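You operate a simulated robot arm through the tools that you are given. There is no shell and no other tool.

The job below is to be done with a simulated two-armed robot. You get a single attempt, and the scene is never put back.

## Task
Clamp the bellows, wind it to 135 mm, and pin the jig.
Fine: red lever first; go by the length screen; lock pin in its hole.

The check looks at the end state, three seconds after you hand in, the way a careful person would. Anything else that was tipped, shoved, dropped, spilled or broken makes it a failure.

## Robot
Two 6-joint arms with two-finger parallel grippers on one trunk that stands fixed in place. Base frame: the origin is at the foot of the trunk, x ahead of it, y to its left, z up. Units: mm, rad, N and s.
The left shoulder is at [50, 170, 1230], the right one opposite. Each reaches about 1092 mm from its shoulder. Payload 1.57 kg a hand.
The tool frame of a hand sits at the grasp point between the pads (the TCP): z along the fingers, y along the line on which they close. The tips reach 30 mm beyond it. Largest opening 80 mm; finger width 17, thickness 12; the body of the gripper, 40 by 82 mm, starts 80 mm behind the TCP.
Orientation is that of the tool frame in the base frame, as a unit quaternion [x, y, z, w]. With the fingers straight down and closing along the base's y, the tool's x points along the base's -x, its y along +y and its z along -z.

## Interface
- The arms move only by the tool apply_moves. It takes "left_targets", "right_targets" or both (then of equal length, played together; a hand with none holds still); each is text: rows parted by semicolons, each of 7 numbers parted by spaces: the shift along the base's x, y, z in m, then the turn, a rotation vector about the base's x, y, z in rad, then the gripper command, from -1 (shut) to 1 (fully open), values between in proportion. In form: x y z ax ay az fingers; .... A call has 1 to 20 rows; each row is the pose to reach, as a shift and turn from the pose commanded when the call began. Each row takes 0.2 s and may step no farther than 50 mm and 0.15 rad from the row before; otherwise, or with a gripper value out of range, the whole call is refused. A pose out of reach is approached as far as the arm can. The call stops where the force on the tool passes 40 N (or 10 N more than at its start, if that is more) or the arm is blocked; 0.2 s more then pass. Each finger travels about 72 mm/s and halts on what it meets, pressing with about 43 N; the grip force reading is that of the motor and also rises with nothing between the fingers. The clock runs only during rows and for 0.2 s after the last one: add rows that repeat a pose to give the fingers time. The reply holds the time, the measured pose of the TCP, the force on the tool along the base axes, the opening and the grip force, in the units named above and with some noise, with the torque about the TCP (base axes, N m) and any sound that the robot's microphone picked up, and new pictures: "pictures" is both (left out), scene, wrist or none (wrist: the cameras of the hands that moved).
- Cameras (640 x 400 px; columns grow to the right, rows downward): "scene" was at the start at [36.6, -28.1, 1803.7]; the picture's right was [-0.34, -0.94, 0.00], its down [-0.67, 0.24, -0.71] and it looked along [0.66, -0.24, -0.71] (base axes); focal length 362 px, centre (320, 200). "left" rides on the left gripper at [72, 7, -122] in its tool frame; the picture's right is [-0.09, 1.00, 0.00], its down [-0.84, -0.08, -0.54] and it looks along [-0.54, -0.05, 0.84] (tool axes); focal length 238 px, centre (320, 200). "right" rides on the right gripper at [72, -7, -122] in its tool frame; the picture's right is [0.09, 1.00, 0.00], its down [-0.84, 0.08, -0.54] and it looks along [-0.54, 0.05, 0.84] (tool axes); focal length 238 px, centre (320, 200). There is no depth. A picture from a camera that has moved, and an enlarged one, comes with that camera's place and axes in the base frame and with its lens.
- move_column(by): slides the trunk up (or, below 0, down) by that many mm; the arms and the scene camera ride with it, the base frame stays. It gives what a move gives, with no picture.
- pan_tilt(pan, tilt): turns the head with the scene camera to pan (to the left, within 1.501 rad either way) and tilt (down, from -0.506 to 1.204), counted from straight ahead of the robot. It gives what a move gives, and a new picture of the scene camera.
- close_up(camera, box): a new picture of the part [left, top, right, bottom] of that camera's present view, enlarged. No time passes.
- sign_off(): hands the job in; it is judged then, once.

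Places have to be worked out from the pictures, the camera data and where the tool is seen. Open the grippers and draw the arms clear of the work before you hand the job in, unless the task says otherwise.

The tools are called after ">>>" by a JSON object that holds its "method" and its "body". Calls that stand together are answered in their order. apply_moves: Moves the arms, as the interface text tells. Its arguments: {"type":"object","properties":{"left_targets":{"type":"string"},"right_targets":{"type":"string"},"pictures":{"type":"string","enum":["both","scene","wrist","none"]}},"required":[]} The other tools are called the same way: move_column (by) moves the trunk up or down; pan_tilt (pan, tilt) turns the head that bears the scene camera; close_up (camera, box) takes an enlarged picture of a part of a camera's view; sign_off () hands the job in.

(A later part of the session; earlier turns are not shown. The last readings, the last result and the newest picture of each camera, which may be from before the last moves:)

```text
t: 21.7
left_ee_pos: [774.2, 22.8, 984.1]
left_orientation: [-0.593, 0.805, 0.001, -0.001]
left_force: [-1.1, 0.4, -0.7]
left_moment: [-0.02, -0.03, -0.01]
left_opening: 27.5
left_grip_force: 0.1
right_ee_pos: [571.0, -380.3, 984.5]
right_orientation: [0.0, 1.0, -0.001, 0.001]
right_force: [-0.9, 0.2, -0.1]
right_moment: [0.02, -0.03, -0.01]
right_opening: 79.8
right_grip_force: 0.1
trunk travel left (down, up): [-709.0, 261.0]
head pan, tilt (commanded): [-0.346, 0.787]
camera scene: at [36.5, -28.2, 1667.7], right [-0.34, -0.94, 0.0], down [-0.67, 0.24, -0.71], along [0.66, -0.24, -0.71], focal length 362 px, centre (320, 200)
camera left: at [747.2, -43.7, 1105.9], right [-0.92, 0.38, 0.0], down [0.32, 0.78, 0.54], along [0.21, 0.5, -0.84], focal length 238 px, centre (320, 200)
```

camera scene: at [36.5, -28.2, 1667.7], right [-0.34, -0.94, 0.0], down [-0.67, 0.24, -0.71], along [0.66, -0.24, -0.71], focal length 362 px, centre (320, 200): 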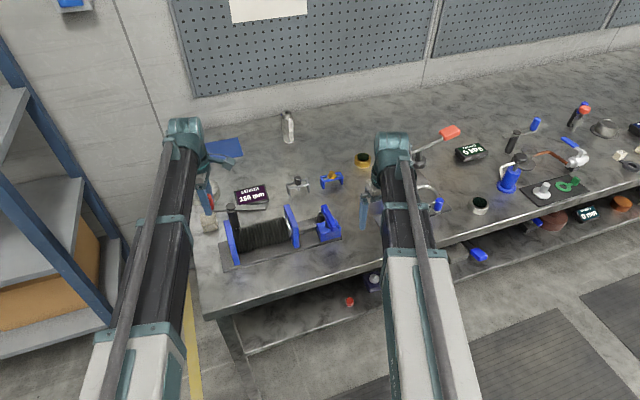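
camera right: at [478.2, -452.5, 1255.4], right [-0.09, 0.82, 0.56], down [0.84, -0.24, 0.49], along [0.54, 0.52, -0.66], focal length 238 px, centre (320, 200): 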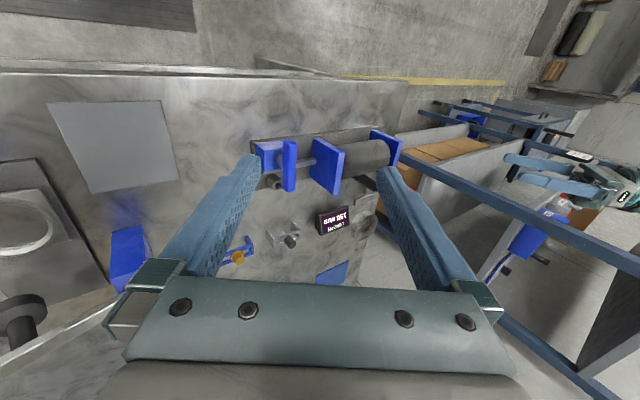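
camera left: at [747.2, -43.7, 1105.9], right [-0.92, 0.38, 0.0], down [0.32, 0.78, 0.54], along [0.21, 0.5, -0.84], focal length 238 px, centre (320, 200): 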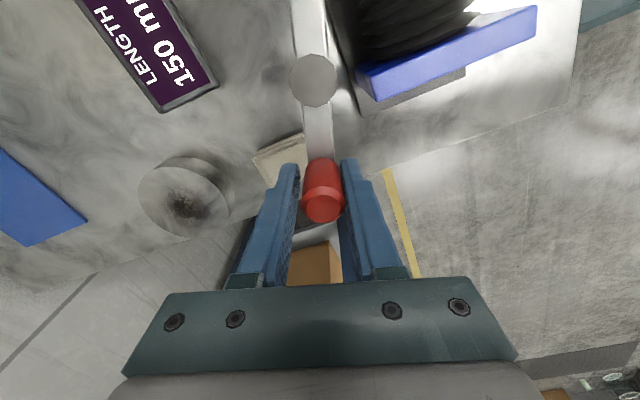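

The lever turns freely (about 1 N) and the arm is following. I'll continue the clockwise arc about the hub.

>>> {"method": "apply_moves", "body": {"left_targets": "0.0079 -0.0031 0 0 0 -0.15 -0.33; 0.0152 -0.0073 0 0 0 -0.3 -0.33; 0.0218 -0.0126 0 0 0 -0.45 -0.33; 0.0275 -0.0188 0 0 0 -0.6 -0.33; 0.0322 -0.0258 0 0 0 -0.75 -0.33", "pictures": "both"}}

>>> {"method": "close_up", "body": {"camera": "scene", "box": [180, 170, 340, 280]}}

```text
t: 22.9
left_ee_pos: [806.2, -2.7, 984.2]
left_orientation: [-0.256, 0.967, 0.001, -0.001]
left_force: [-0.4, 0.4, -0.3]
left_moment: [0.0, -0.05, 0.01]
left_opening: 27.5
left_grip_force: 0.7
right_ee_pos: [571.9, -380.7, 984.3]
right_orientation: [0.0, 1.0, -0.001, 0.0]
right_force: [-0.6, 0.4, -0.7]
right_moment: [0.01, 0.0, 0.0]
right_opening: 80.2
right_grip_force: 0.3
trunk travel left (down, up): [-709.0, 261.0]
head pan, tilt (commanded): [-0.346, 0.787]
camera scene: at [36.6, -28.2, 1667.7], right [-0.34, -0.94, 0.0], down [-0.67, 0.24, -0.71], along [0.66, -0.24, -0.71], focal length 362 px, centre (320, 200)
camera left: at [741.5, -33.3, 1105.8], right [-0.41, 0.91, 0.0], down [0.77, 0.35, 0.54], along [0.49, 0.23, -0.84], focal length 238 px, centre (320, 200)
```

scene: 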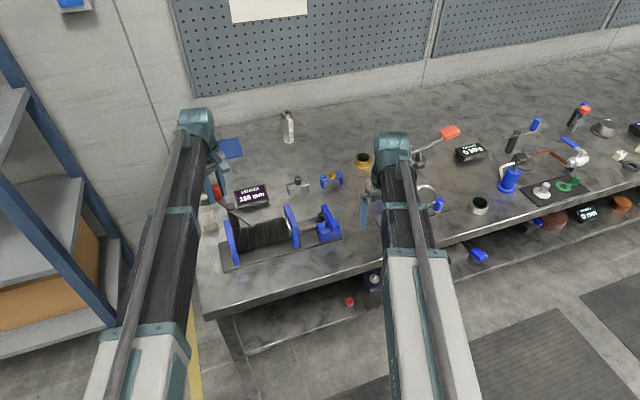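
left: 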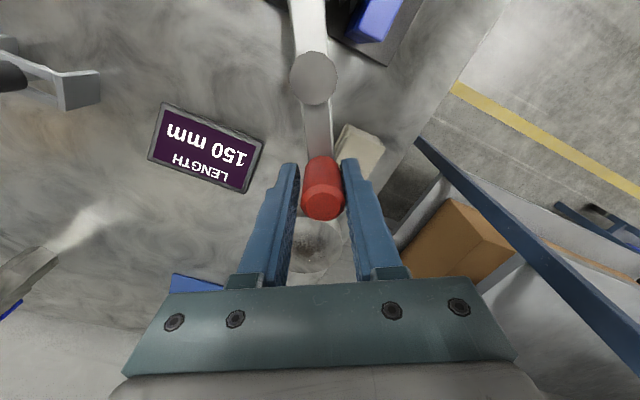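

```text
3.64 times, centred on (260, 225) of scene
camera zoom: at [36.6, -28.2, 1667.7], right [-0.34, -0.94, 0.0], down [-0.67, 0.24, -0.71], along [0.66, -0.24, -0.71], focal length 1316 px, centre (538, 109)
```

zoom: 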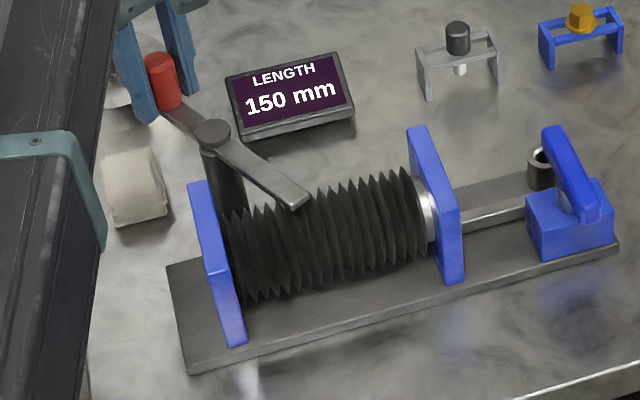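

The arm is swinging over the bellows end as a clamp should. I'll continue to a full quarter turn.

>>> {"method": "apply_moves", "body": {"left_targets": "0.0037 -0.0076 0 0 0 -0.15 -0.33; 0.0061 -0.0157 0 0 0 -0.3 -0.33; 0.0074 -0.024 0 0 0 -0.45 -0.33; 0.0075 -0.028 0 0 0 -0.52 -0.33", "pictures": "both"}}

>>> {"method": "close_up", "body": {"camera": "scene", "box": [180, 170, 340, 280]}}

```text
t: 23.9
left_ee_pos: [812.2, -30.6, 984.7]
left_orientation: [0.0, 1.0, 0.001, 0.0]
left_force: [0.3, -0.4, 0.2]
left_moment: [0.02, -0.02, 0.0]
left_opening: 26.7
left_grip_force: 0.0
right_ee_pos: [571.6, -381.2, 984.2]
right_orientation: [-0.001, 1.0, -0.002, 0.0]
right_force: [-0.4, -0.2, 0.2]
right_moment: [0.0, -0.01, 0.03]
right_opening: 79.9
right_grip_force: 0.1
trunk travel left (down, up): [-709.0, 261.0]
head pan, tilt (commanded): [-0.346, 0.787]
camera scene: at [36.6, -28.2, 1667.8], right [-0.34, -0.94, 0.0], down [-0.67, 0.24, -0.71], along [0.66, -0.24, -0.71], focal length 362 px, centre (320, 200)
camera left: at [741.7, -24.0, 1105.9], right [0.09, 1.0, 0.0], down [0.84, -0.08, 0.54], along [0.54, -0.05, -0.84], focal length 238 px, centre (320, 200)
```

scene: 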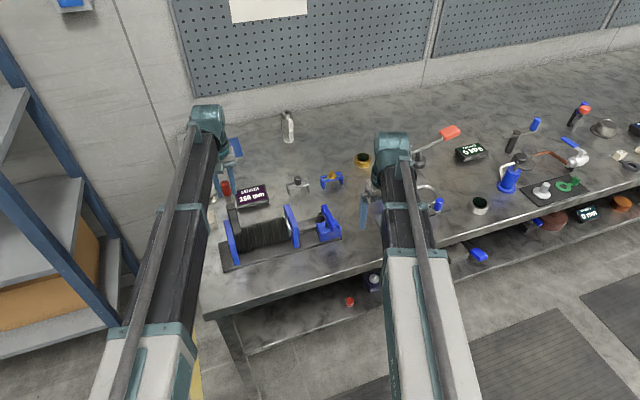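
left: 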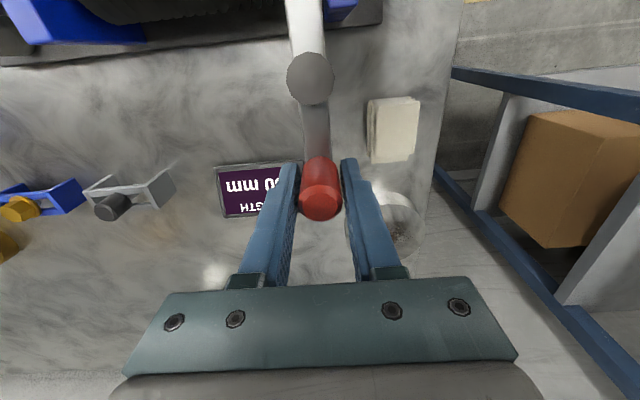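

```text
3.64 times, centred on (260, 225) of scene
camera zoom: at [36.6, -28.2, 1667.8], right [-0.34, -0.94, 0.0], down [-0.67, 0.24, -0.71], along [0.66, -0.24, -0.71], focal length 1316 px, centre (538, 109)
```

zoom: 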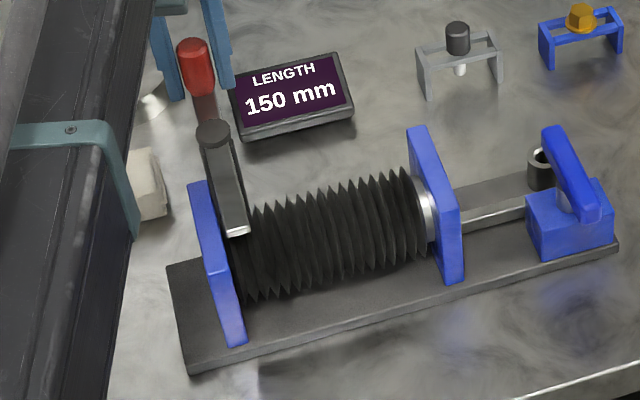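

At a quarter turn the arm lies across the bellows next to the left plate, but I haven't felt a stop or heard a click. I'll probe slightly further in small steps to find the end stop.

>>> {"method": "apply_moves", "body": {"left_targets": "0 -0.0028 0 0 0 -0.05 -0.33; -0.0003 -0.0056 0 0 0 -0.1 -0.33; -0.0006 -0.0084 0 0 0 -0.15 -0.33", "pictures": "none"}}

>>> {"method": "close_up", "body": {"camera": "scene", "box": [190, 180, 290, 270]}}

>>> {"method": "close_up", "body": {"camera": "left", "box": [220, 0, 420, 250]}}

```text
t: 24.7
left_ee_pos: [811.5, -36.0, 984.2]
left_orientation: [0.074, 0.997, 0.002, 0.0]
left_force: [-1.2, 9.8, -0.4]
left_moment: [-0.12, 0.0, 0.03]
left_opening: 34.6
left_grip_force: 4.5
right_ee_pos: [571.3, -378.8, 984.7]
right_orientation: [-0.001, 1.0, -0.001, 0.001]
right_force: [0.2, -0.3, 0.2]
right_moment: [-0.02, -0.01, 0.02]
right_opening: 79.8
right_grip_force: 0.0
trunk travel left (down, up): [-709.0, 261.0]
head pan, tilt (commanded): [-0.346, 0.787]
```

```text
4.44 times, centred on (240, 225) of scene
camera zoom: at [36.3, -26.8, 1667.8], right [-0.34, -0.94, 0.0], down [-0.67, 0.24, -0.71], along [0.66, -0.24, -0.71], focal length 1608 px, centre (676, 89)
```

zoom: 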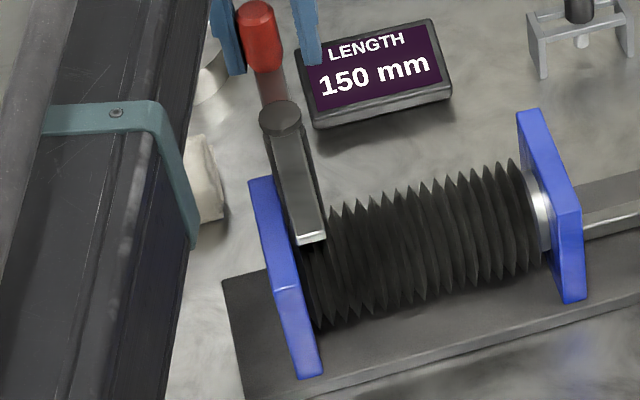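

```text
1.60 times, centred on (320, 125) of left
camera zoom: at [742.6, -19.2, 1106.0], right [0.24, 0.97, 0.0], down [0.82, -0.2, 0.54], along [0.53, -0.13, -0.84], focal length 381 px, centre (320, 320)
```

zoom: 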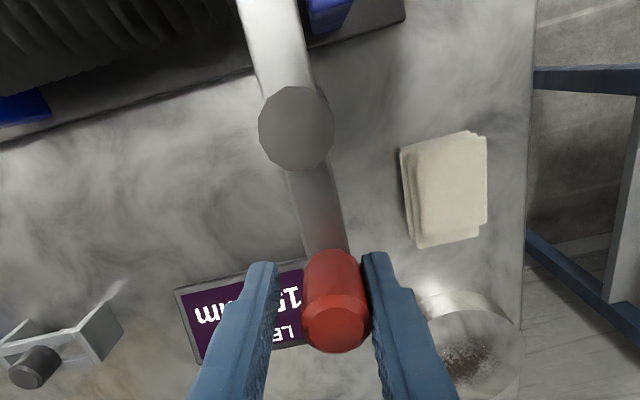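

The hand felt 10 N and the fingers were forced open with the knob staying at about y=-31, so the lever is against its stop at 90°. I'll open the fingers, then raise the trunk clear of the knob.

>>> {"method": "apply_moves", "body": {"left_targets": "0 0.004 0 0 0 0.05 0.4; 0 0.005 0 0 0 0.1 0.9; 0 0.005 0 0 0 0.15 0.9; 0 0.005 0 0 0 0.15 0.9", "pictures": "none"}}

>>> {"method": "close_up", "body": {"camera": "left", "box": [160, 60, 480, 260]}}

>>> {"method": "close_up", "body": {"camera": "scene", "box": [190, 180, 290, 270]}}

```text
t: 25.7
left_ee_pos: [812.7, -34.3, 985.1]
left_orientation: [-0.001, 1.0, 0.001, -0.001]
left_force: [0.1, -0.6, -0.1]
left_moment: [0.02, 0.04, 0.0]
left_opening: 76.3
left_grip_force: 0.0
right_ee_pos: [570.4, -380.0, 985.0]
right_orientation: [0.0, 1.0, -0.001, 0.0]
right_force: [-0.1, -1.1, 0.0]
right_moment: [0.03, 0.01, -0.02]
right_opening: 79.9
right_grip_force: 0.2
trunk travel left (down, up): [-709.0, 261.0]
head pan, tilt (commanded): [-0.346, 0.787]
```

```text
2.00 times, centred on (320, 160) of left
camera zoom: at [741.4, -27.8, 1105.9], right [0.09, 1.0, 0.0], down [0.84, -0.08, 0.54], along [0.54, -0.05, -0.84], focal length 477 px, centre (320, 280)
```

zoom: 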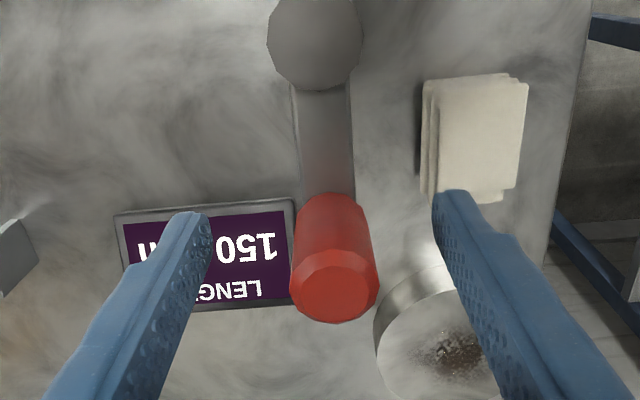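

```text
4.44 times, centred on (240, 225) of scene
camera zoom: at [36.6, -28.2, 1667.7], right [-0.34, -0.94, 0.0], down [-0.67, 0.24, -0.71], along [0.66, -0.24, -0.71], focal length 1608 px, centre (676, 89)
```

zoom: 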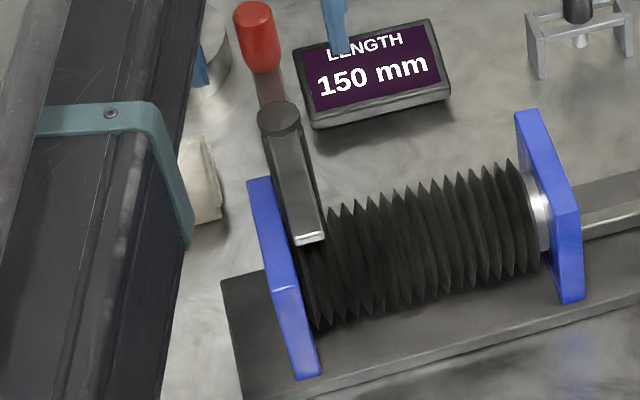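

The lever stays put after release. I'll raise the trunk 60 mm and park the left hand in front of the bench at about (480,160), out of the way.

>>> {"method": "move_column", "body": {"by": 60}}

>>> {"method": "apply_moves", "body": {"left_targets": "-0.042 0.024 0 0 0 0 0.9; -0.083 0.048 0 0 0 0 0.9; -0.125 0.073 0 0 0 0 0.9; -0.166 0.097 0 0 0 0 0.9; -0.208 0.121 0 0 0 0 0.9; -0.249 0.145 0 0 0 0 0.9; -0.291 0.17 0 0 0 0 0.9; -0.333 0.194 0 0 0 0 0.9", "right_targets": "0.01 0.013 0 0 0 0 1; 0.02 0.026 0 0 0 0 1; 0.03 0.039 0 0 0 0 1; 0.04 0.053 0 0 0 0 1; 0.05 0.066 0 0 0 0 1; 0.06 0.079 0 0 0 0 1; 0.07 0.092 0 0 0 0 1; 0.079 0.105 0 0 0 0 1", "pictures": "both"}}

```text
t: 26.7
left_ee_pos: [812.2, -33.6, 1044.3]
left_orientation: [-0.001, 1.0, 0.001, 0.001]
left_force: [-0.3, 0.1, -1.3]
left_moment: [0.0, -0.01, 0.0]
left_opening: 76.1
left_grip_force: 0.0
right_ee_pos: [571.4, -381.0, 1044.1]
right_orientation: [0.001, 1.0, -0.001, 0.001]
right_force: [1.2, -0.6, 1.2]
right_moment: [-0.02, -0.01, -0.01]
right_opening: 80.1
right_grip_force: 0.2
trunk travel left (down, up): [-769.0, 201.0]
head pan, tilt (commanded): [-0.346, 0.787]
```

```text
t: 28.5
left_ee_pos: [480.3, 157.9, 1044.6]
left_orientation: [0.0, 1.0, 0.001, 0.0]
left_force: [0.1, 0.8, 0.3]
left_moment: [-0.01, 0.01, 0.02]
left_opening: 76.0
left_grip_force: 0.1
right_ee_pos: [649.7, -275.1, 1044.4]
right_orientation: [0.001, 1.0, -0.001, 0.001]
right_force: [0.2, -0.9, -0.1]
right_moment: [0.02, 0.0, 0.0]
right_opening: 79.8
right_grip_force: 0.0
trunk travel left (down, up): [-769.0, 201.0]
head pan, tilt (commanded): [-0.346, 0.787]
camera scene: at [35.9, -27.6, 1727.8], right [-0.34, -0.94, 0.0], down [-0.67, 0.24, -0.71], along [0.66, -0.24, -0.71], focal length 362 px, centre (320, 200)
camera right: at [577.4, -281.9, 1166.5], right [-0.09, 1.0, 0.0], down [0.84, 0.08, 0.54], along [0.54, 0.05, -0.84], focal length 238 px, centre (320, 200)
camera left: at [408.2, 165.1, 1166.0], right [0.09, 1.0, 0.0], down [0.84, -0.08, 0.54], along [0.54, -0.05, -0.84], focal length 238 px, centre (320, 200)
```

scene: 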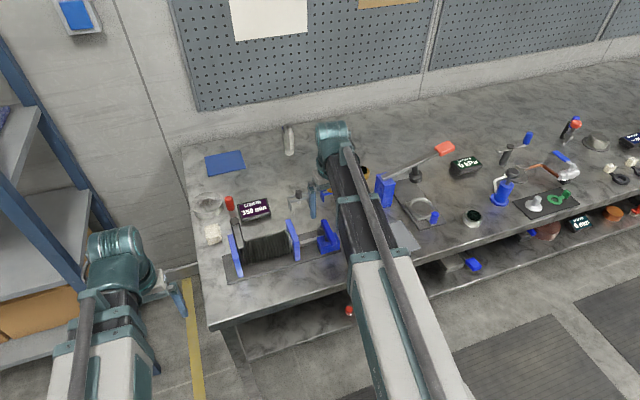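
right: 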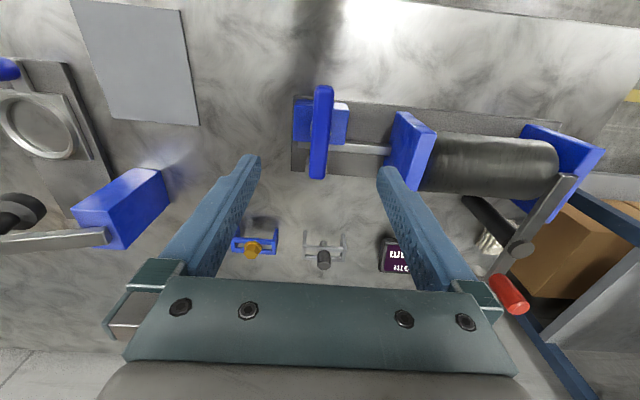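
left: 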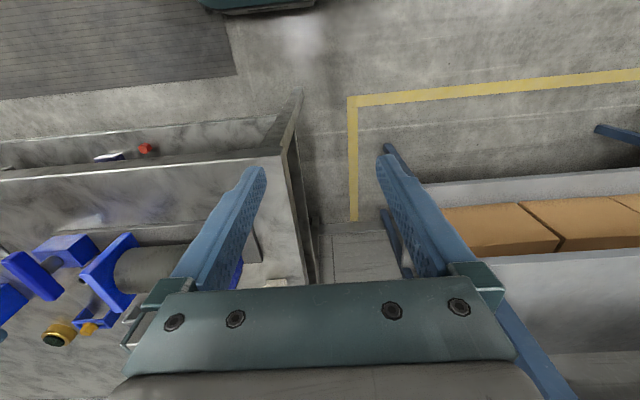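

Left hand is parked clear. I'll zoom with the right wrist camera on the T-bar and bush to refine their positions.

>>> {"method": "close_up", "body": {"camera": "right", "box": [260, 70, 380, 190]}}

>>> {"method": "close_up", "body": {"camera": "right", "box": [220, 190, 360, 290]}}

>>> {"method": "close_up", "body": {"camera": "scene", "box": [220, 180, 350, 280]}}

```text
3.33 times, centred on (320, 130) of right
camera zoom: at [577.4, -281.9, 1166.5], right [-0.09, 1.0, 0.0], down [0.84, 0.08, 0.54], along [0.54, 0.05, -0.84], focal length 794 px, centre (320, 433)
```

zoom: 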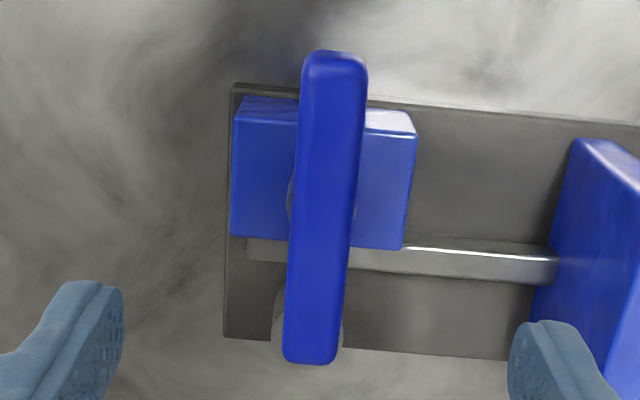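

```text
4.00 times, centred on (290, 240) of right
camera zoom: at [577.4, -281.9, 1166.5], right [-0.09, 1.0, 0.0], down [0.84, 0.08, 0.54], along [0.54, 0.05, -0.84], focal length 953 px, centre (440, 40)
```

zoom: 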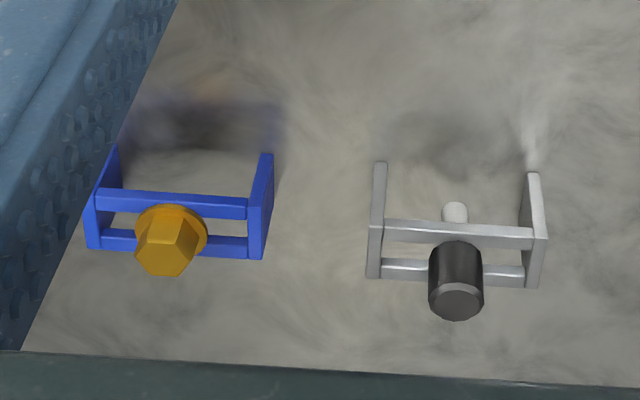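

```text
4.00 times, centred on (285, 230) of scene
camera zoom: at [35.9, -27.6, 1727.8], right [-0.34, -0.94, 0.0], down [-0.67, 0.24, -0.71], along [0.66, -0.24, -0.71], focal length 1448 px, centre (460, 80)
```

zoom: 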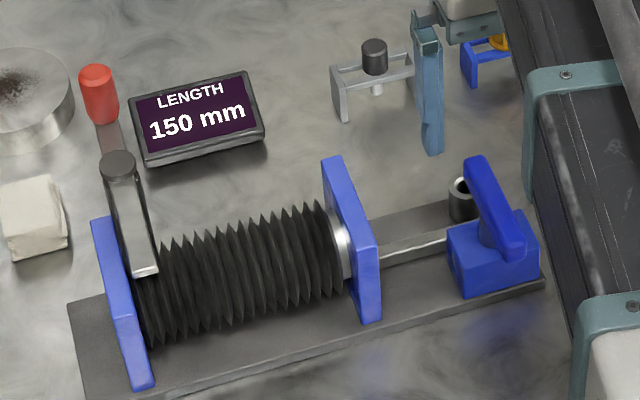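

The bar's centre is (652,-275), with a length of 90 mm, a width of about 17 mm and a top near z=936. I'll centre the right hand over it and lower to straddle it at TCP z≈943, in two stages.

>>> {"method": "apply_moves", "body": {"right_targets": "0.0022 0 0 0 0 0 0.6; 0.0022 0 0 0 0 0 0.6", "left_targets": "0 0.03 0 0 0 0 0.9; 0 0.03 0 0 0 0 0.9", "pictures": "none"}}

>>> {"method": "move_column", "body": {"by": -70}}

>>> {"method": "close_up", "body": {"camera": "right", "box": [200, 60, 440, 230]}}

>>> {"method": "close_up", "body": {"camera": "scene", "box": [240, 180, 380, 280]}}

```text
t: 29.1
left_ee_pos: [480.1, 188.6, 1043.8]
left_orientation: [0.0, 1.0, 0.0, 0.0]
left_force: [-0.5, -0.3, -0.8]
left_moment: [0.0, 0.0, 0.01]
left_opening: 76.0
left_grip_force: 0.0
right_ee_pos: [652.5, -275.3, 1043.8]
right_orientation: [0.0, 1.0, 0.0, -0.001]
right_force: [-0.4, 0.2, 0.5]
right_moment: [-0.01, 0.01, 0.01]
right_opening: 63.9
right_grip_force: 0.0
trunk travel left (down, up): [-769.0, 201.0]
head pan, tilt (commanded): [-0.346, 0.787]
```

```text
t: 30.2
left_ee_pos: [480.2, 188.9, 974.6]
left_orientation: [0.0, 1.0, 0.001, 0.0]
left_force: [0.2, 0.0, -0.1]
left_moment: [0.01, -0.02, 0.03]
left_opening: 76.0
left_grip_force: 0.2
right_ee_pos: [652.0, -275.6, 974.3]
right_orientation: [-0.001, 1.0, -0.002, -0.001]
right_force: [-0.2, -0.2, -0.5]
right_moment: [-0.01, -0.02, 0.0]
right_opening: 64.0
right_grip_force: 0.1
trunk travel left (down, up): [-699.0, 271.0]
head pan, tilt (commanded): [-0.346, 0.787]
```

```text
2.35 times, centred on (320, 145) of right
camera zoom: at [580.2, -282.3, 1096.2], right [-0.09, 1.0, 0.0], down [0.84, 0.08, 0.54], along [0.54, 0.05, -0.84], focal length 561 px, centre (320, 329)
```

zoom: 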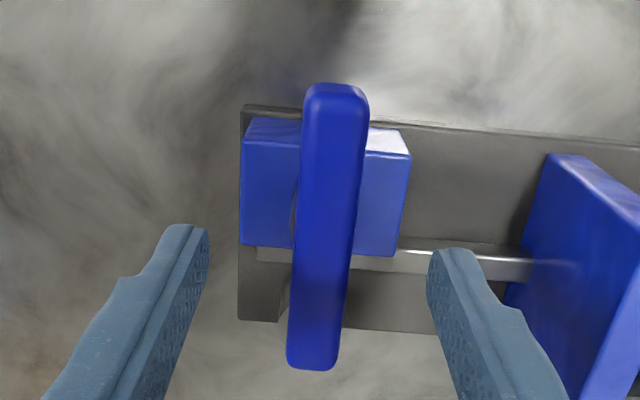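

```text
4.00 times, centred on (310, 230) of scene
camera zoom: at [36.4, -28.1, 1657.8], right [-0.34, -0.94, 0.0], down [-0.67, 0.24, -0.71], along [0.66, -0.24, -0.71], focal length 1448 px, centre (360, 80)
```

zoom: 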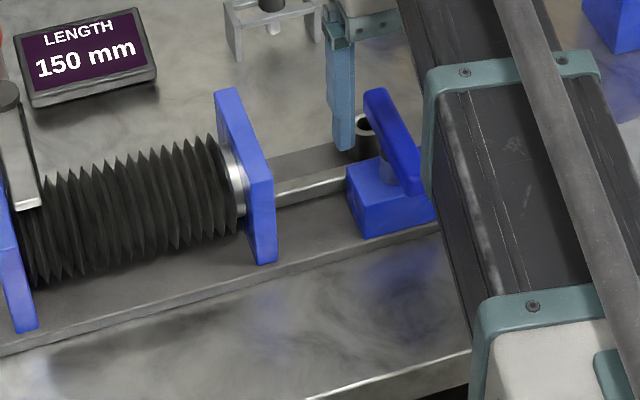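

The bar top computes to about z=940. I'll lower 27 mm so the fingertips reach z≈917, either side of the bar but above the block.

>>> {"method": "move_column", "body": {"by": -27}}

>>> {"method": "close_up", "body": {"camera": "scene", "box": [280, 190, 360, 250]}}

>>> {"method": "close_up", "body": {"camera": "right", "box": [200, 60, 440, 230]}}

```text
t: 30.9
left_ee_pos: [481.4, 188.6, 946.7]
left_orientation: [0.0, 1.0, 0.001, 0.0]
left_force: [0.1, -0.4, -0.1]
left_moment: [-0.03, 0.01, 0.02]
left_opening: 76.1
left_grip_force: 0.0
right_ee_pos: [653.2, -276.6, 947.4]
right_orientation: [0.0, 1.0, -0.001, -0.001]
right_force: [-0.2, -0.1, 0.0]
right_moment: [-0.01, 0.01, 0.01]
right_opening: 64.2
right_grip_force: 0.0
trunk travel left (down, up): [-672.0, 298.0]
head pan, tilt (commanded): [-0.346, 0.787]
```

```text
6.67 times, centred on (320, 220) of scene
camera zoom: at [36.4, -28.1, 1630.7], right [-0.34, -0.94, 0.0], down [-0.67, 0.24, -0.71], along [0.66, -0.24, -0.71], focal length 2413 px, centre (320, 67)
```

zoom: 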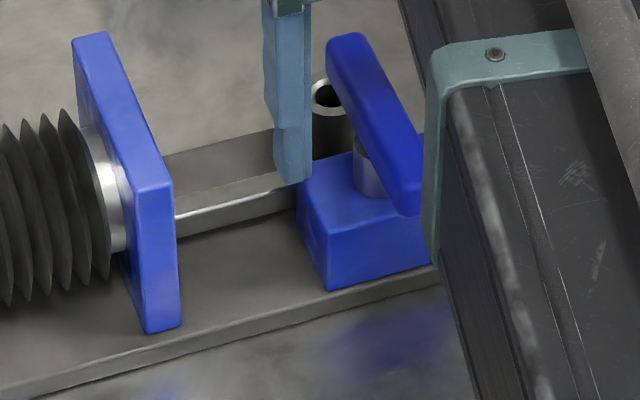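

```text
2.35 times, centred on (320, 145) of right
camera zoom: at [580.2, -282.3, 1069.2], right [-0.09, 1.0, 0.0], down [0.84, 0.08, 0.54], along [0.54, 0.05, -0.84], focal length 561 px, centre (320, 329)
```

zoom: 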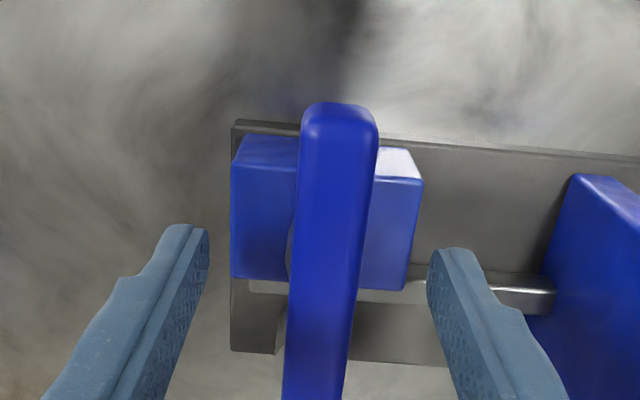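

The fingers straddle the bar with clearance over the block. I'll close the right gripper on the bar.

>>> {"method": "apply_moves", "body": {"right_targets": "-0.001 0.001 0 0 0 0 -1; -0.001 0.001 0 0 0 0 -1; -0.001 0.001 0 0 0 0 -1; -0.001 0.001 0 0 0 0 -1", "pictures": "none"}}

>>> {"method": "close_up", "body": {"camera": "right", "box": [200, 60, 440, 230]}}

>>> {"method": "close_up", "body": {"camera": "scene", "box": [220, 170, 360, 260]}}

```text
t: 31.9
left_ee_pos: [480.5, 188.8, 946.7]
left_orientation: [0.0, 1.0, 0.001, 0.0]
left_force: [0.3, 0.2, 0.3]
left_moment: [-0.02, 0.0, 0.01]
left_opening: 76.1
left_grip_force: 0.0
right_ee_pos: [651.1, -274.3, 948.3]
right_orientation: [0.001, 1.0, 0.0, 0.0]
right_force: [-0.5, 0.4, 2.1]
right_moment: [0.09, 0.03, 0.01]
right_opening: 21.6
right_grip_force: 34.3
trunk travel left (down, up): [-672.0, 298.0]
head pan, tilt (commanded): [-0.346, 0.787]
```

```text
2.35 times, centred on (320, 145) of right
camera zoom: at [579.5, -281.6, 1069.2], right [-0.09, 1.0, 0.0], down [0.84, 0.08, 0.54], along [0.54, 0.05, -0.84], focal length 561 px, centre (320, 329)
```

zoom: 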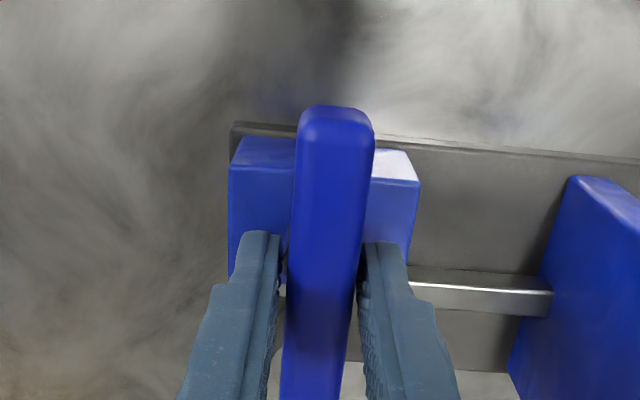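

```text
4.44 times, centred on (290, 215) of scene
camera zoom: at [36.4, -28.2, 1630.8], right [-0.34, -0.94, 0.0], down [-0.67, 0.24, -0.71], along [0.66, -0.24, -0.71], focal length 1608 px, centre (453, 133)
```

zoom: 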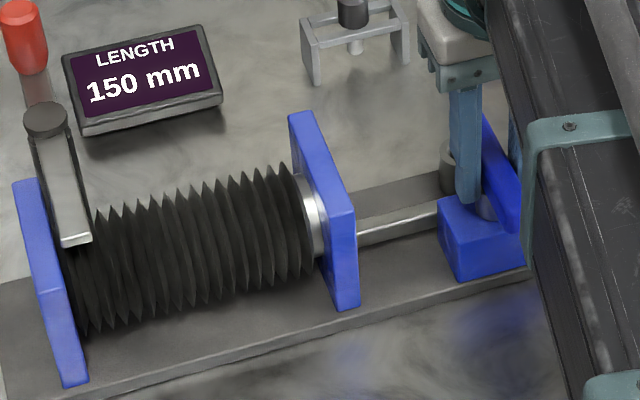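

The bar is gripped (21.6 mm, 34 N). I'll try a small turn of 0.3 rad and read the length screen.

>>> {"method": "apply_moves", "body": {"right_targets": "0 0 0 0 0 -0.1 -1; 0 0 0 0 0 -0.2 -1; 0 0 0 0 0 -0.3 -1; 0 0 0 0 0 -0.4 -1", "pictures": "none"}}

>>> {"method": "close_up", "body": {"camera": "scene", "box": [220, 170, 360, 260]}}

>>> {"method": "close_up", "body": {"camera": "right", "box": [200, 60, 440, 230]}}

```text
t: 32.9
left_ee_pos: [480.9, 189.7, 945.6]
left_orientation: [-0.001, 1.0, 0.0, 0.001]
left_force: [-0.3, -0.9, 0.2]
left_moment: [-0.02, 0.04, 0.04]
left_opening: 76.3
left_grip_force: 0.1
right_ee_pos: [651.9, -274.8, 946.7]
right_orientation: [0.198, 0.98, -0.001, -0.001]
right_force: [-0.2, -0.2, -0.1]
right_moment: [0.17, 0.17, 1.55]
right_opening: 26.2
right_grip_force: 37.3
trunk travel left (down, up): [-672.0, 298.0]
head pan, tilt (commanded): [-0.346, 0.787]
```

```text
4.44 times, centred on (290, 215) of scene
camera zoom: at [36.6, -28.2, 1630.7], right [-0.34, -0.94, 0.0], down [-0.67, 0.24, -0.71], along [0.66, -0.24, -0.71], focal length 1608 px, centre (453, 133)
```

zoom: 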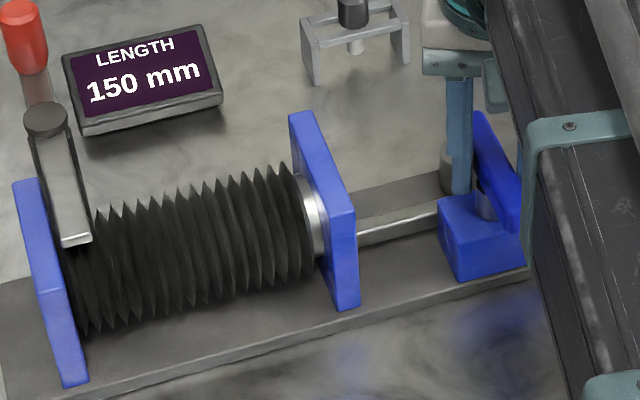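

```text
2.35 times, centred on (320, 145) of right
camera zoom: at [582.9, -253.1, 1069.1], right [0.3, 0.95, 0.0], down [0.8, -0.25, 0.54], along [0.52, -0.17, -0.84], focal length 561 px, centre (320, 329)
```

zoom: 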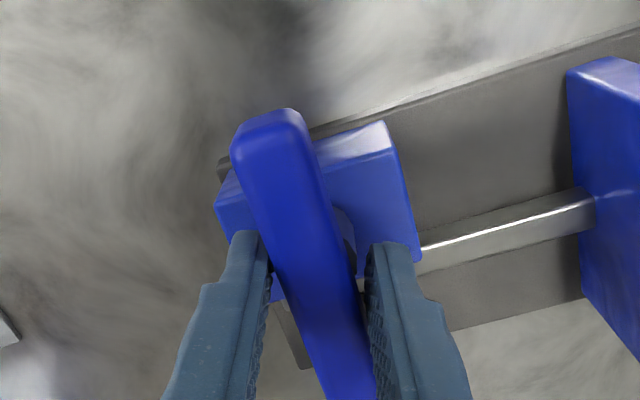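

Turning clockwise only loaded the grip (1.55 N·m, fingers forced open) with no motion, so that seems to be the end stop. I'll return and try the other direction.

>>> {"method": "apply_moves", "body": {"right_targets": "0 0 0 0 0 0.15 -1; 0 0 0 0 0 0.3 -1; 0 0 0 0 0 0.4 -1; 0 0 0 0 0 0.4 -1; 0 0 0 0 0 0.5 -1; 0 0 0 0 0 0.6 -1; 0 0 0 0 0 0.7 -1", "pictures": "none"}}

>>> {"method": "close_up", "body": {"camera": "scene", "box": [220, 170, 360, 260]}}

>>> {"method": "close_up", "body": {"camera": "right", "box": [200, 60, 440, 230]}}

```text
t: 34.5
left_ee_pos: [480.0, 189.0, 946.8]
left_orientation: [0.0, 1.0, 0.001, 0.0]
left_force: [0.7, 0.5, -0.3]
left_moment: [-0.01, 0.0, -0.01]
left_opening: 76.2
left_grip_force: 0.1
right_ee_pos: [651.6, -274.6, 946.4]
right_orientation: [-0.15, 0.989, -0.001, 0.0]
right_force: [4.1, -3.3, 3.6]
right_moment: [0.36, -0.2, -0.11]
right_opening: 21.5
right_grip_force: 34.5
trunk travel left (down, up): [-672.0, 298.0]
head pan, tilt (commanded): [-0.346, 0.787]
```

```text
4.44 times, centred on (290, 215) of scene
camera zoom: at [36.8, -28.3, 1630.8], right [-0.34, -0.94, 0.0], down [-0.67, 0.24, -0.71], along [0.66, -0.24, -0.71], focal length 1608 px, centre (453, 133)
```

zoom: 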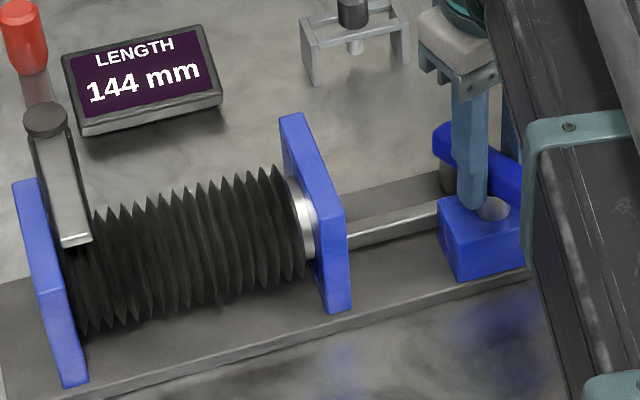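

```text
2.35 times, centred on (320, 145) of right
camera zoom: at [584.8, -302.6, 1069.1], right [-0.38, 0.92, 0.0], down [0.78, 0.32, 0.54], along [0.5, 0.21, -0.84], focal length 561 px, centre (320, 329)
```

zoom: 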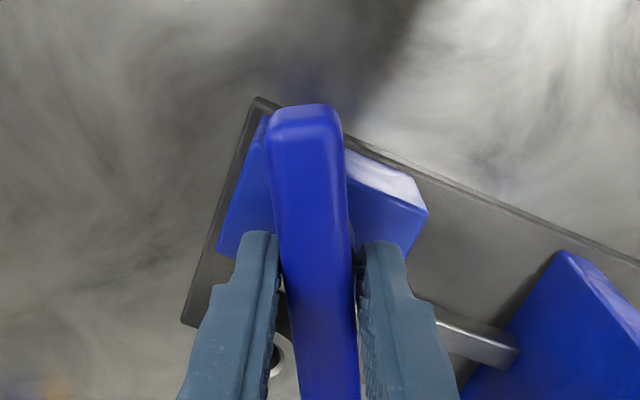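

Counter-clockwise works: 0.30 rad brought the screen to 144 mm, about 20 mm per rad, so 135 mm needs about 0.75 rad in total. I'll add 0.3 rad and read again.

>>> {"method": "apply_moves", "body": {"right_targets": "0 0 0 0 0 0.1 -1; 0 0 0 0 0 0.2 -1; 0 0 0 0 0 0.3 -1; 0 0 0 0 0 0.3 -1", "pictures": "none"}}

>>> {"method": "close_up", "body": {"camera": "scene", "box": [220, 170, 360, 260]}}

```text
t: 35.5
left_ee_pos: [479.8, 188.6, 947.8]
left_orientation: [-0.001, 1.0, 0.0, 0.0]
left_force: [0.3, -0.6, 0.1]
left_moment: [0.0, 0.01, -0.01]
left_opening: 76.0
left_grip_force: 0.0
right_ee_pos: [652.2, -274.8, 945.9]
right_orientation: [-0.296, 0.955, -0.001, 0.0]
right_force: [4.1, -2.4, 4.8]
right_moment: [0.3, -0.34, 0.04]
right_opening: 21.3
right_grip_force: 34.7
trunk travel left (down, up): [-672.0, 298.0]
head pan, tilt (commanded): [-0.346, 0.787]
```

```text
4.44 times, centred on (290, 215) of scene
camera zoom: at [36.6, -28.3, 1630.8], right [-0.34, -0.94, 0.0], down [-0.67, 0.24, -0.71], along [0.66, -0.24, -0.71], focal length 1608 px, centre (453, 133)
```

zoom: 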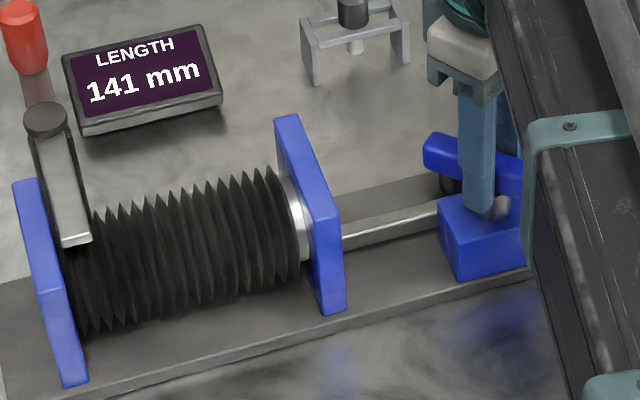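

Now 141 mm at a hand yaw of 0.6, so the true rate is about 10 mm per rad. I'll turn another 0.45 rad and read.

>>> {"method": "apply_moves", "body": {"right_targets": "0 0 0 0 0 0.1 -1; 0 0 0 0 0 0.2 -1; 0 0 0 0 0 0.3 -1; 0 0 0 0 0 0.4 -1; 0 0 0 0 0 0.45 -1; 0 0 0 0 0 0.45 -1", "pictures": "none"}}

>>> {"method": "close_up", "body": {"camera": "scene", "box": [220, 170, 360, 260]}}

>>> {"method": "close_up", "body": {"camera": "right", "box": [200, 60, 440, 230]}}

```text
t: 36.9
left_ee_pos: [480.7, 188.4, 946.1]
left_orientation: [0.0, 1.0, 0.001, 0.0]
left_force: [-1.3, 1.0, -0.4]
left_moment: [0.01, -0.01, 0.02]
left_opening: 75.9
left_grip_force: 0.0
right_ee_pos: [651.7, -274.2, 947.0]
right_orientation: [-0.501, 0.865, 0.0, 0.001]
right_force: [12.2, -7.3, 12.0]
right_moment: [0.02, -0.27, -0.01]
right_opening: 21.3
right_grip_force: 34.0
trunk travel left (down, up): [-672.0, 298.0]
head pan, tilt (commanded): [-0.346, 0.787]
```

```text
4.44 times, centred on (290, 215) of scene
camera zoom: at [36.8, -28.5, 1630.8], right [-0.34, -0.94, 0.0], down [-0.67, 0.24, -0.71], along [0.66, -0.24, -0.71], focal length 1608 px, centre (453, 133)
```

zoom: 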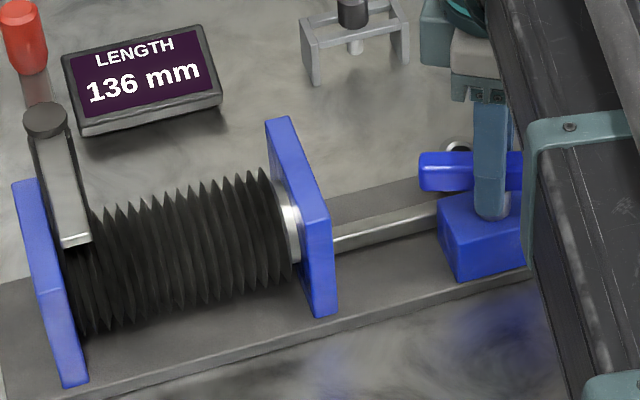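

```text
2.35 times, centred on (320, 145) of right
camera zoom: at [621.4, -340.9, 1069.1], right [-0.91, 0.41, 0.0], down [0.35, 0.77, 0.54], along [0.23, 0.49, -0.84], focal length 561 px, centre (320, 329)
```

zoom: 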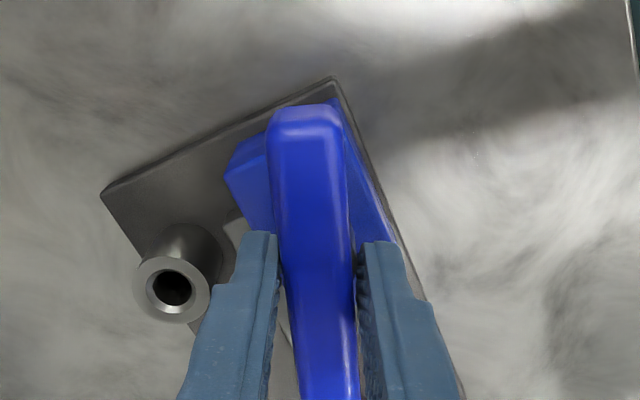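

Screen shows 136 mm. I'll approach in small steps to find the 136→135 changeover, then go about half a millimetre beyond it.

>>> {"method": "apply_moves", "body": {"right_targets": "0 0 0 0 0 0.03 -1; 0 0 0 0 0 0.06 -1; 0 0 0 0 0 0.06 -1", "pictures": "none"}}

>>> {"method": "close_up", "body": {"camera": "scene", "box": [220, 170, 290, 215]}}

```text
t: 37.7
left_ee_pos: [479.7, 189.1, 946.5]
left_orientation: [-0.001, 1.0, 0.001, 0.0]
left_force: [-0.2, -0.9, -0.3]
left_moment: [0.02, 0.04, 0.01]
left_opening: 76.0
left_grip_force: 0.2
right_ee_pos: [650.8, -274.1, 947.1]
right_orientation: [-0.526, 0.85, -0.002, 0.001]
right_force: [16.0, -10.7, 17.3]
right_moment: [-0.06, -0.1, -0.04]
right_opening: 21.3
right_grip_force: 35.0
trunk travel left (down, up): [-672.0, 298.0]
head pan, tilt (commanded): [-0.346, 0.787]
```

```text
8.89 times, centred on (255, 192) of scene
camera zoom: at [36.8, -28.8, 1630.8], right [-0.34, -0.94, 0.0], down [-0.67, 0.24, -0.71], along [0.66, -0.24, -0.71], focal length 3217 px, centre (898, 267)
```

zoom: 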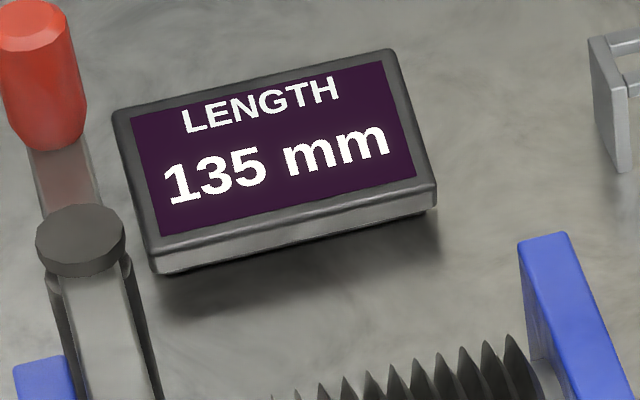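

It just changed to 135 mm, so the true value is about 135.45. I'll add 0.04 rad to centre it, then read again.

>>> {"method": "apply_moves", "body": {"right_targets": "0 0 0 0 0 0.02 -1; 0 0 0 0 0 0.04 -1; 0 0 0 0 0 0.04 -1", "pictures": "none"}}

>>> {"method": "close_up", "body": {"camera": "scene", "box": [220, 170, 360, 260]}}

>>> {"method": "close_up", "body": {"camera": "right", "box": [160, 40, 480, 240]}}

```text
t: 38.5
left_ee_pos: [480.5, 188.3, 948.3]
left_orientation: [0.0, 1.0, 0.001, -0.001]
left_force: [0.0, -0.4, -0.4]
left_moment: [0.02, 0.0, -0.01]
left_opening: 75.8
left_grip_force: 0.0
right_ee_pos: [653.4, -274.7, 947.6]
right_orientation: [-0.544, 0.839, 0.0, 0.0]
right_force: [13.1, -11.3, 16.1]
right_moment: [-0.41, -0.14, -0.07]
right_opening: 21.4
right_grip_force: 34.8
trunk travel left (down, up): [-672.0, 298.0]
head pan, tilt (commanded): [-0.346, 0.787]
```

```text
4.44 times, centred on (290, 215) of scene
camera zoom: at [36.5, -28.9, 1630.8], right [-0.34, -0.94, 0.0], down [-0.67, 0.24, -0.71], along [0.66, -0.24, -0.71], focal length 1608 px, centre (453, 133)
```

zoom: 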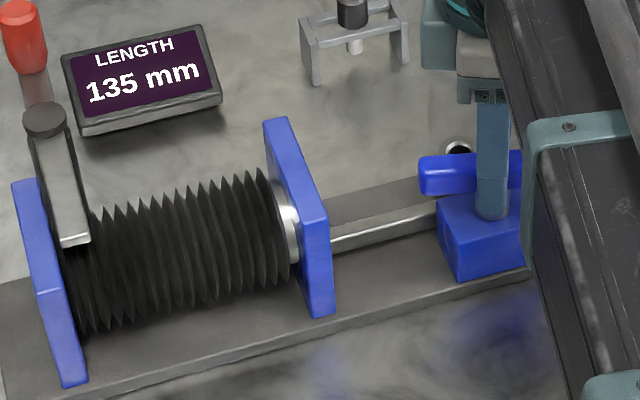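

```text
2.00 times, centred on (320, 140) of right
camera zoom: at [628.1, -343.5, 1069.0], right [-0.95, 0.32, 0.0], down [0.27, 0.8, 0.54], along [0.18, 0.51, -0.84], focal length 477 px, centre (320, 320)
```

zoom: 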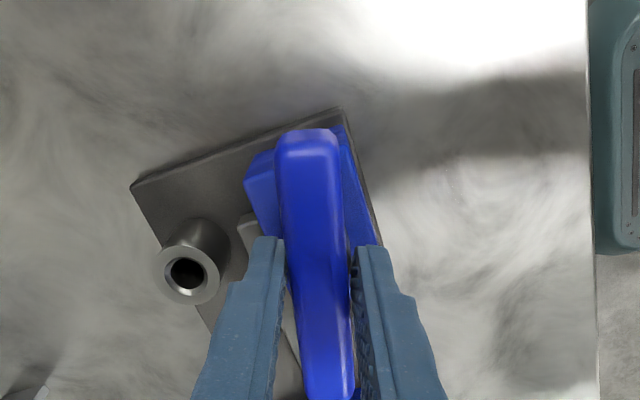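

The estimate is now about 135.0 mm. I'll open the right gripper and see whether the length holds.

>>> {"method": "apply_moves", "body": {"right_targets": "0 0 0 0 0 0 -0.3; 0 0 0 0 0 0 0.4; 0 0 0 0 0 0 0.4", "pictures": "none"}}

>>> {"method": "close_up", "body": {"camera": "scene", "box": [220, 170, 360, 260]}}

```text
t: 39.3
left_ee_pos: [480.0, 189.1, 946.3]
left_orientation: [-0.001, 1.0, 0.001, 0.0]
left_force: [-0.4, -0.6, -0.4]
left_moment: [0.01, 0.04, -0.01]
left_opening: 76.0
left_grip_force: 0.1
right_ee_pos: [651.4, -274.5, 946.8]
right_orientation: [-0.544, 0.839, -0.001, 0.001]
right_force: [0.2, 0.0, 0.4]
right_moment: [0.02, 0.0, -0.02]
right_opening: 56.3
right_grip_force: 0.2
trunk travel left (down, up): [-672.0, 298.0]
head pan, tilt (commanded): [-0.346, 0.787]
```

```text
4.44 times, centred on (290, 215) of scene
camera zoom: at [36.5, -28.1, 1630.7], right [-0.34, -0.94, 0.0], down [-0.67, 0.24, -0.71], along [0.66, -0.24, -0.71], focal length 1608 px, centre (453, 133)
```

zoom: 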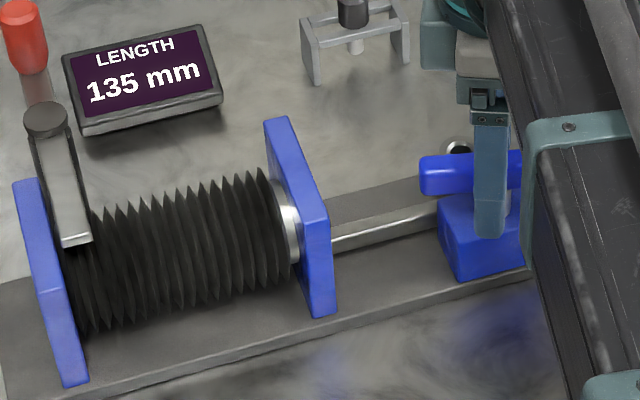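

It holds 135 mm after release. I'll raise the trunk 60 mm, turn the right hand back to zero yaw and move over the black-headed pin near (857,-250).

>>> {"method": "move_column", "body": {"by": 60}}

>>> {"method": "apply_moves", "body": {"right_targets": "0.02 0.003 0 0 0 -0.14 0.4; 0.04 0.006 0 0 0 -0.28 0.4; 0.06 0.009 0 0 0 -0.42 0.4; 0.08 0.012 0 0 0 -0.56 0.4; 0.1 0.015 0 0 0 -0.7 0.4; 0.12 0.017 0 0 0 -0.84 0.4; 0.14 0.019 0 0 0 -0.98 0.4; 0.155 0.021 0 0 0 -1.08 0.4; 0.16 0.024 0 0 0 -1.15 0.4; 0.16 0.024 0 0 0 -1.15 0.4", "pictures": "both"}}

```text
t: 40.3
left_ee_pos: [480.0, 188.1, 1007.6]
left_orientation: [0.0, 1.0, 0.002, 0.0]
left_force: [-0.6, -0.1, 0.0]
left_moment: [0.01, -0.02, 0.03]
left_opening: 76.0
left_grip_force: 0.1
right_ee_pos: [652.3, -273.8, 1006.7]
right_orientation: [-0.544, 0.839, -0.001, 0.001]
right_force: [-0.2, 0.2, 1.0]
right_moment: [0.02, 0.0, 0.0]
right_opening: 56.3
right_grip_force: 0.1
trunk travel left (down, up): [-732.0, 238.0]
head pan, tilt (commanded): [-0.346, 0.787]
```

```text
t: 42.5
left_ee_pos: [480.7, 188.4, 1007.4]
left_orientation: [0.0, 1.0, 0.001, 0.001]
left_force: [0.7, -0.4, 0.4]
left_moment: [0.01, 0.01, 0.0]
left_opening: 75.9
left_grip_force: 0.1
right_ee_pos: [812.6, -250.7, 1006.8]
right_orientation: [0.001, 1.0, -0.001, 0.0]
right_force: [0.6, -0.2, -0.5]
right_moment: [-0.01, 0.0, 0.02]
right_opening: 56.0
right_grip_force: 0.0
trunk travel left (down, up): [-732.0, 238.0]
head pan, tilt (commanded): [-0.346, 0.787]
camera scene: at [36.6, -28.1, 1690.8], right [-0.34, -0.94, 0.0], down [-0.67, 0.24, -0.71], along [0.66, -0.24, -0.71], focal length 362 px, centre (320, 200)
camera right: at [740.2, -256.8, 1129.1], right [-0.09, 1.0, 0.0], down [0.84, 0.08, 0.54], along [0.54, 0.05, -0.84], focal length 238 px, centre (320, 200)
```

scene: 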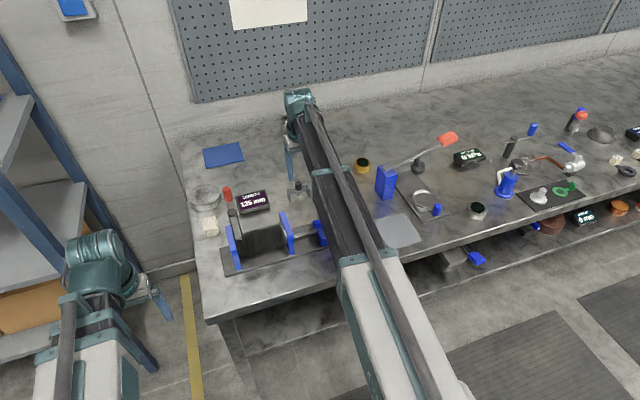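
right: 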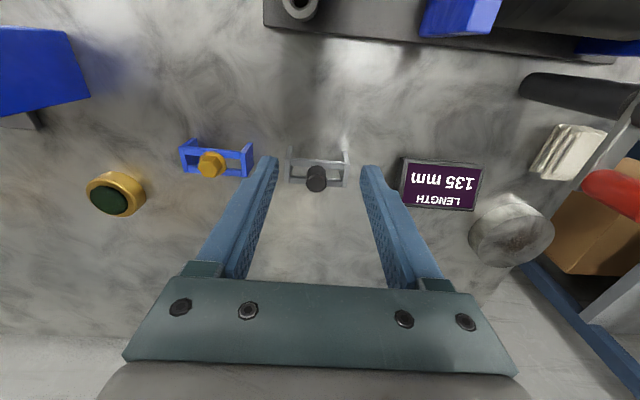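

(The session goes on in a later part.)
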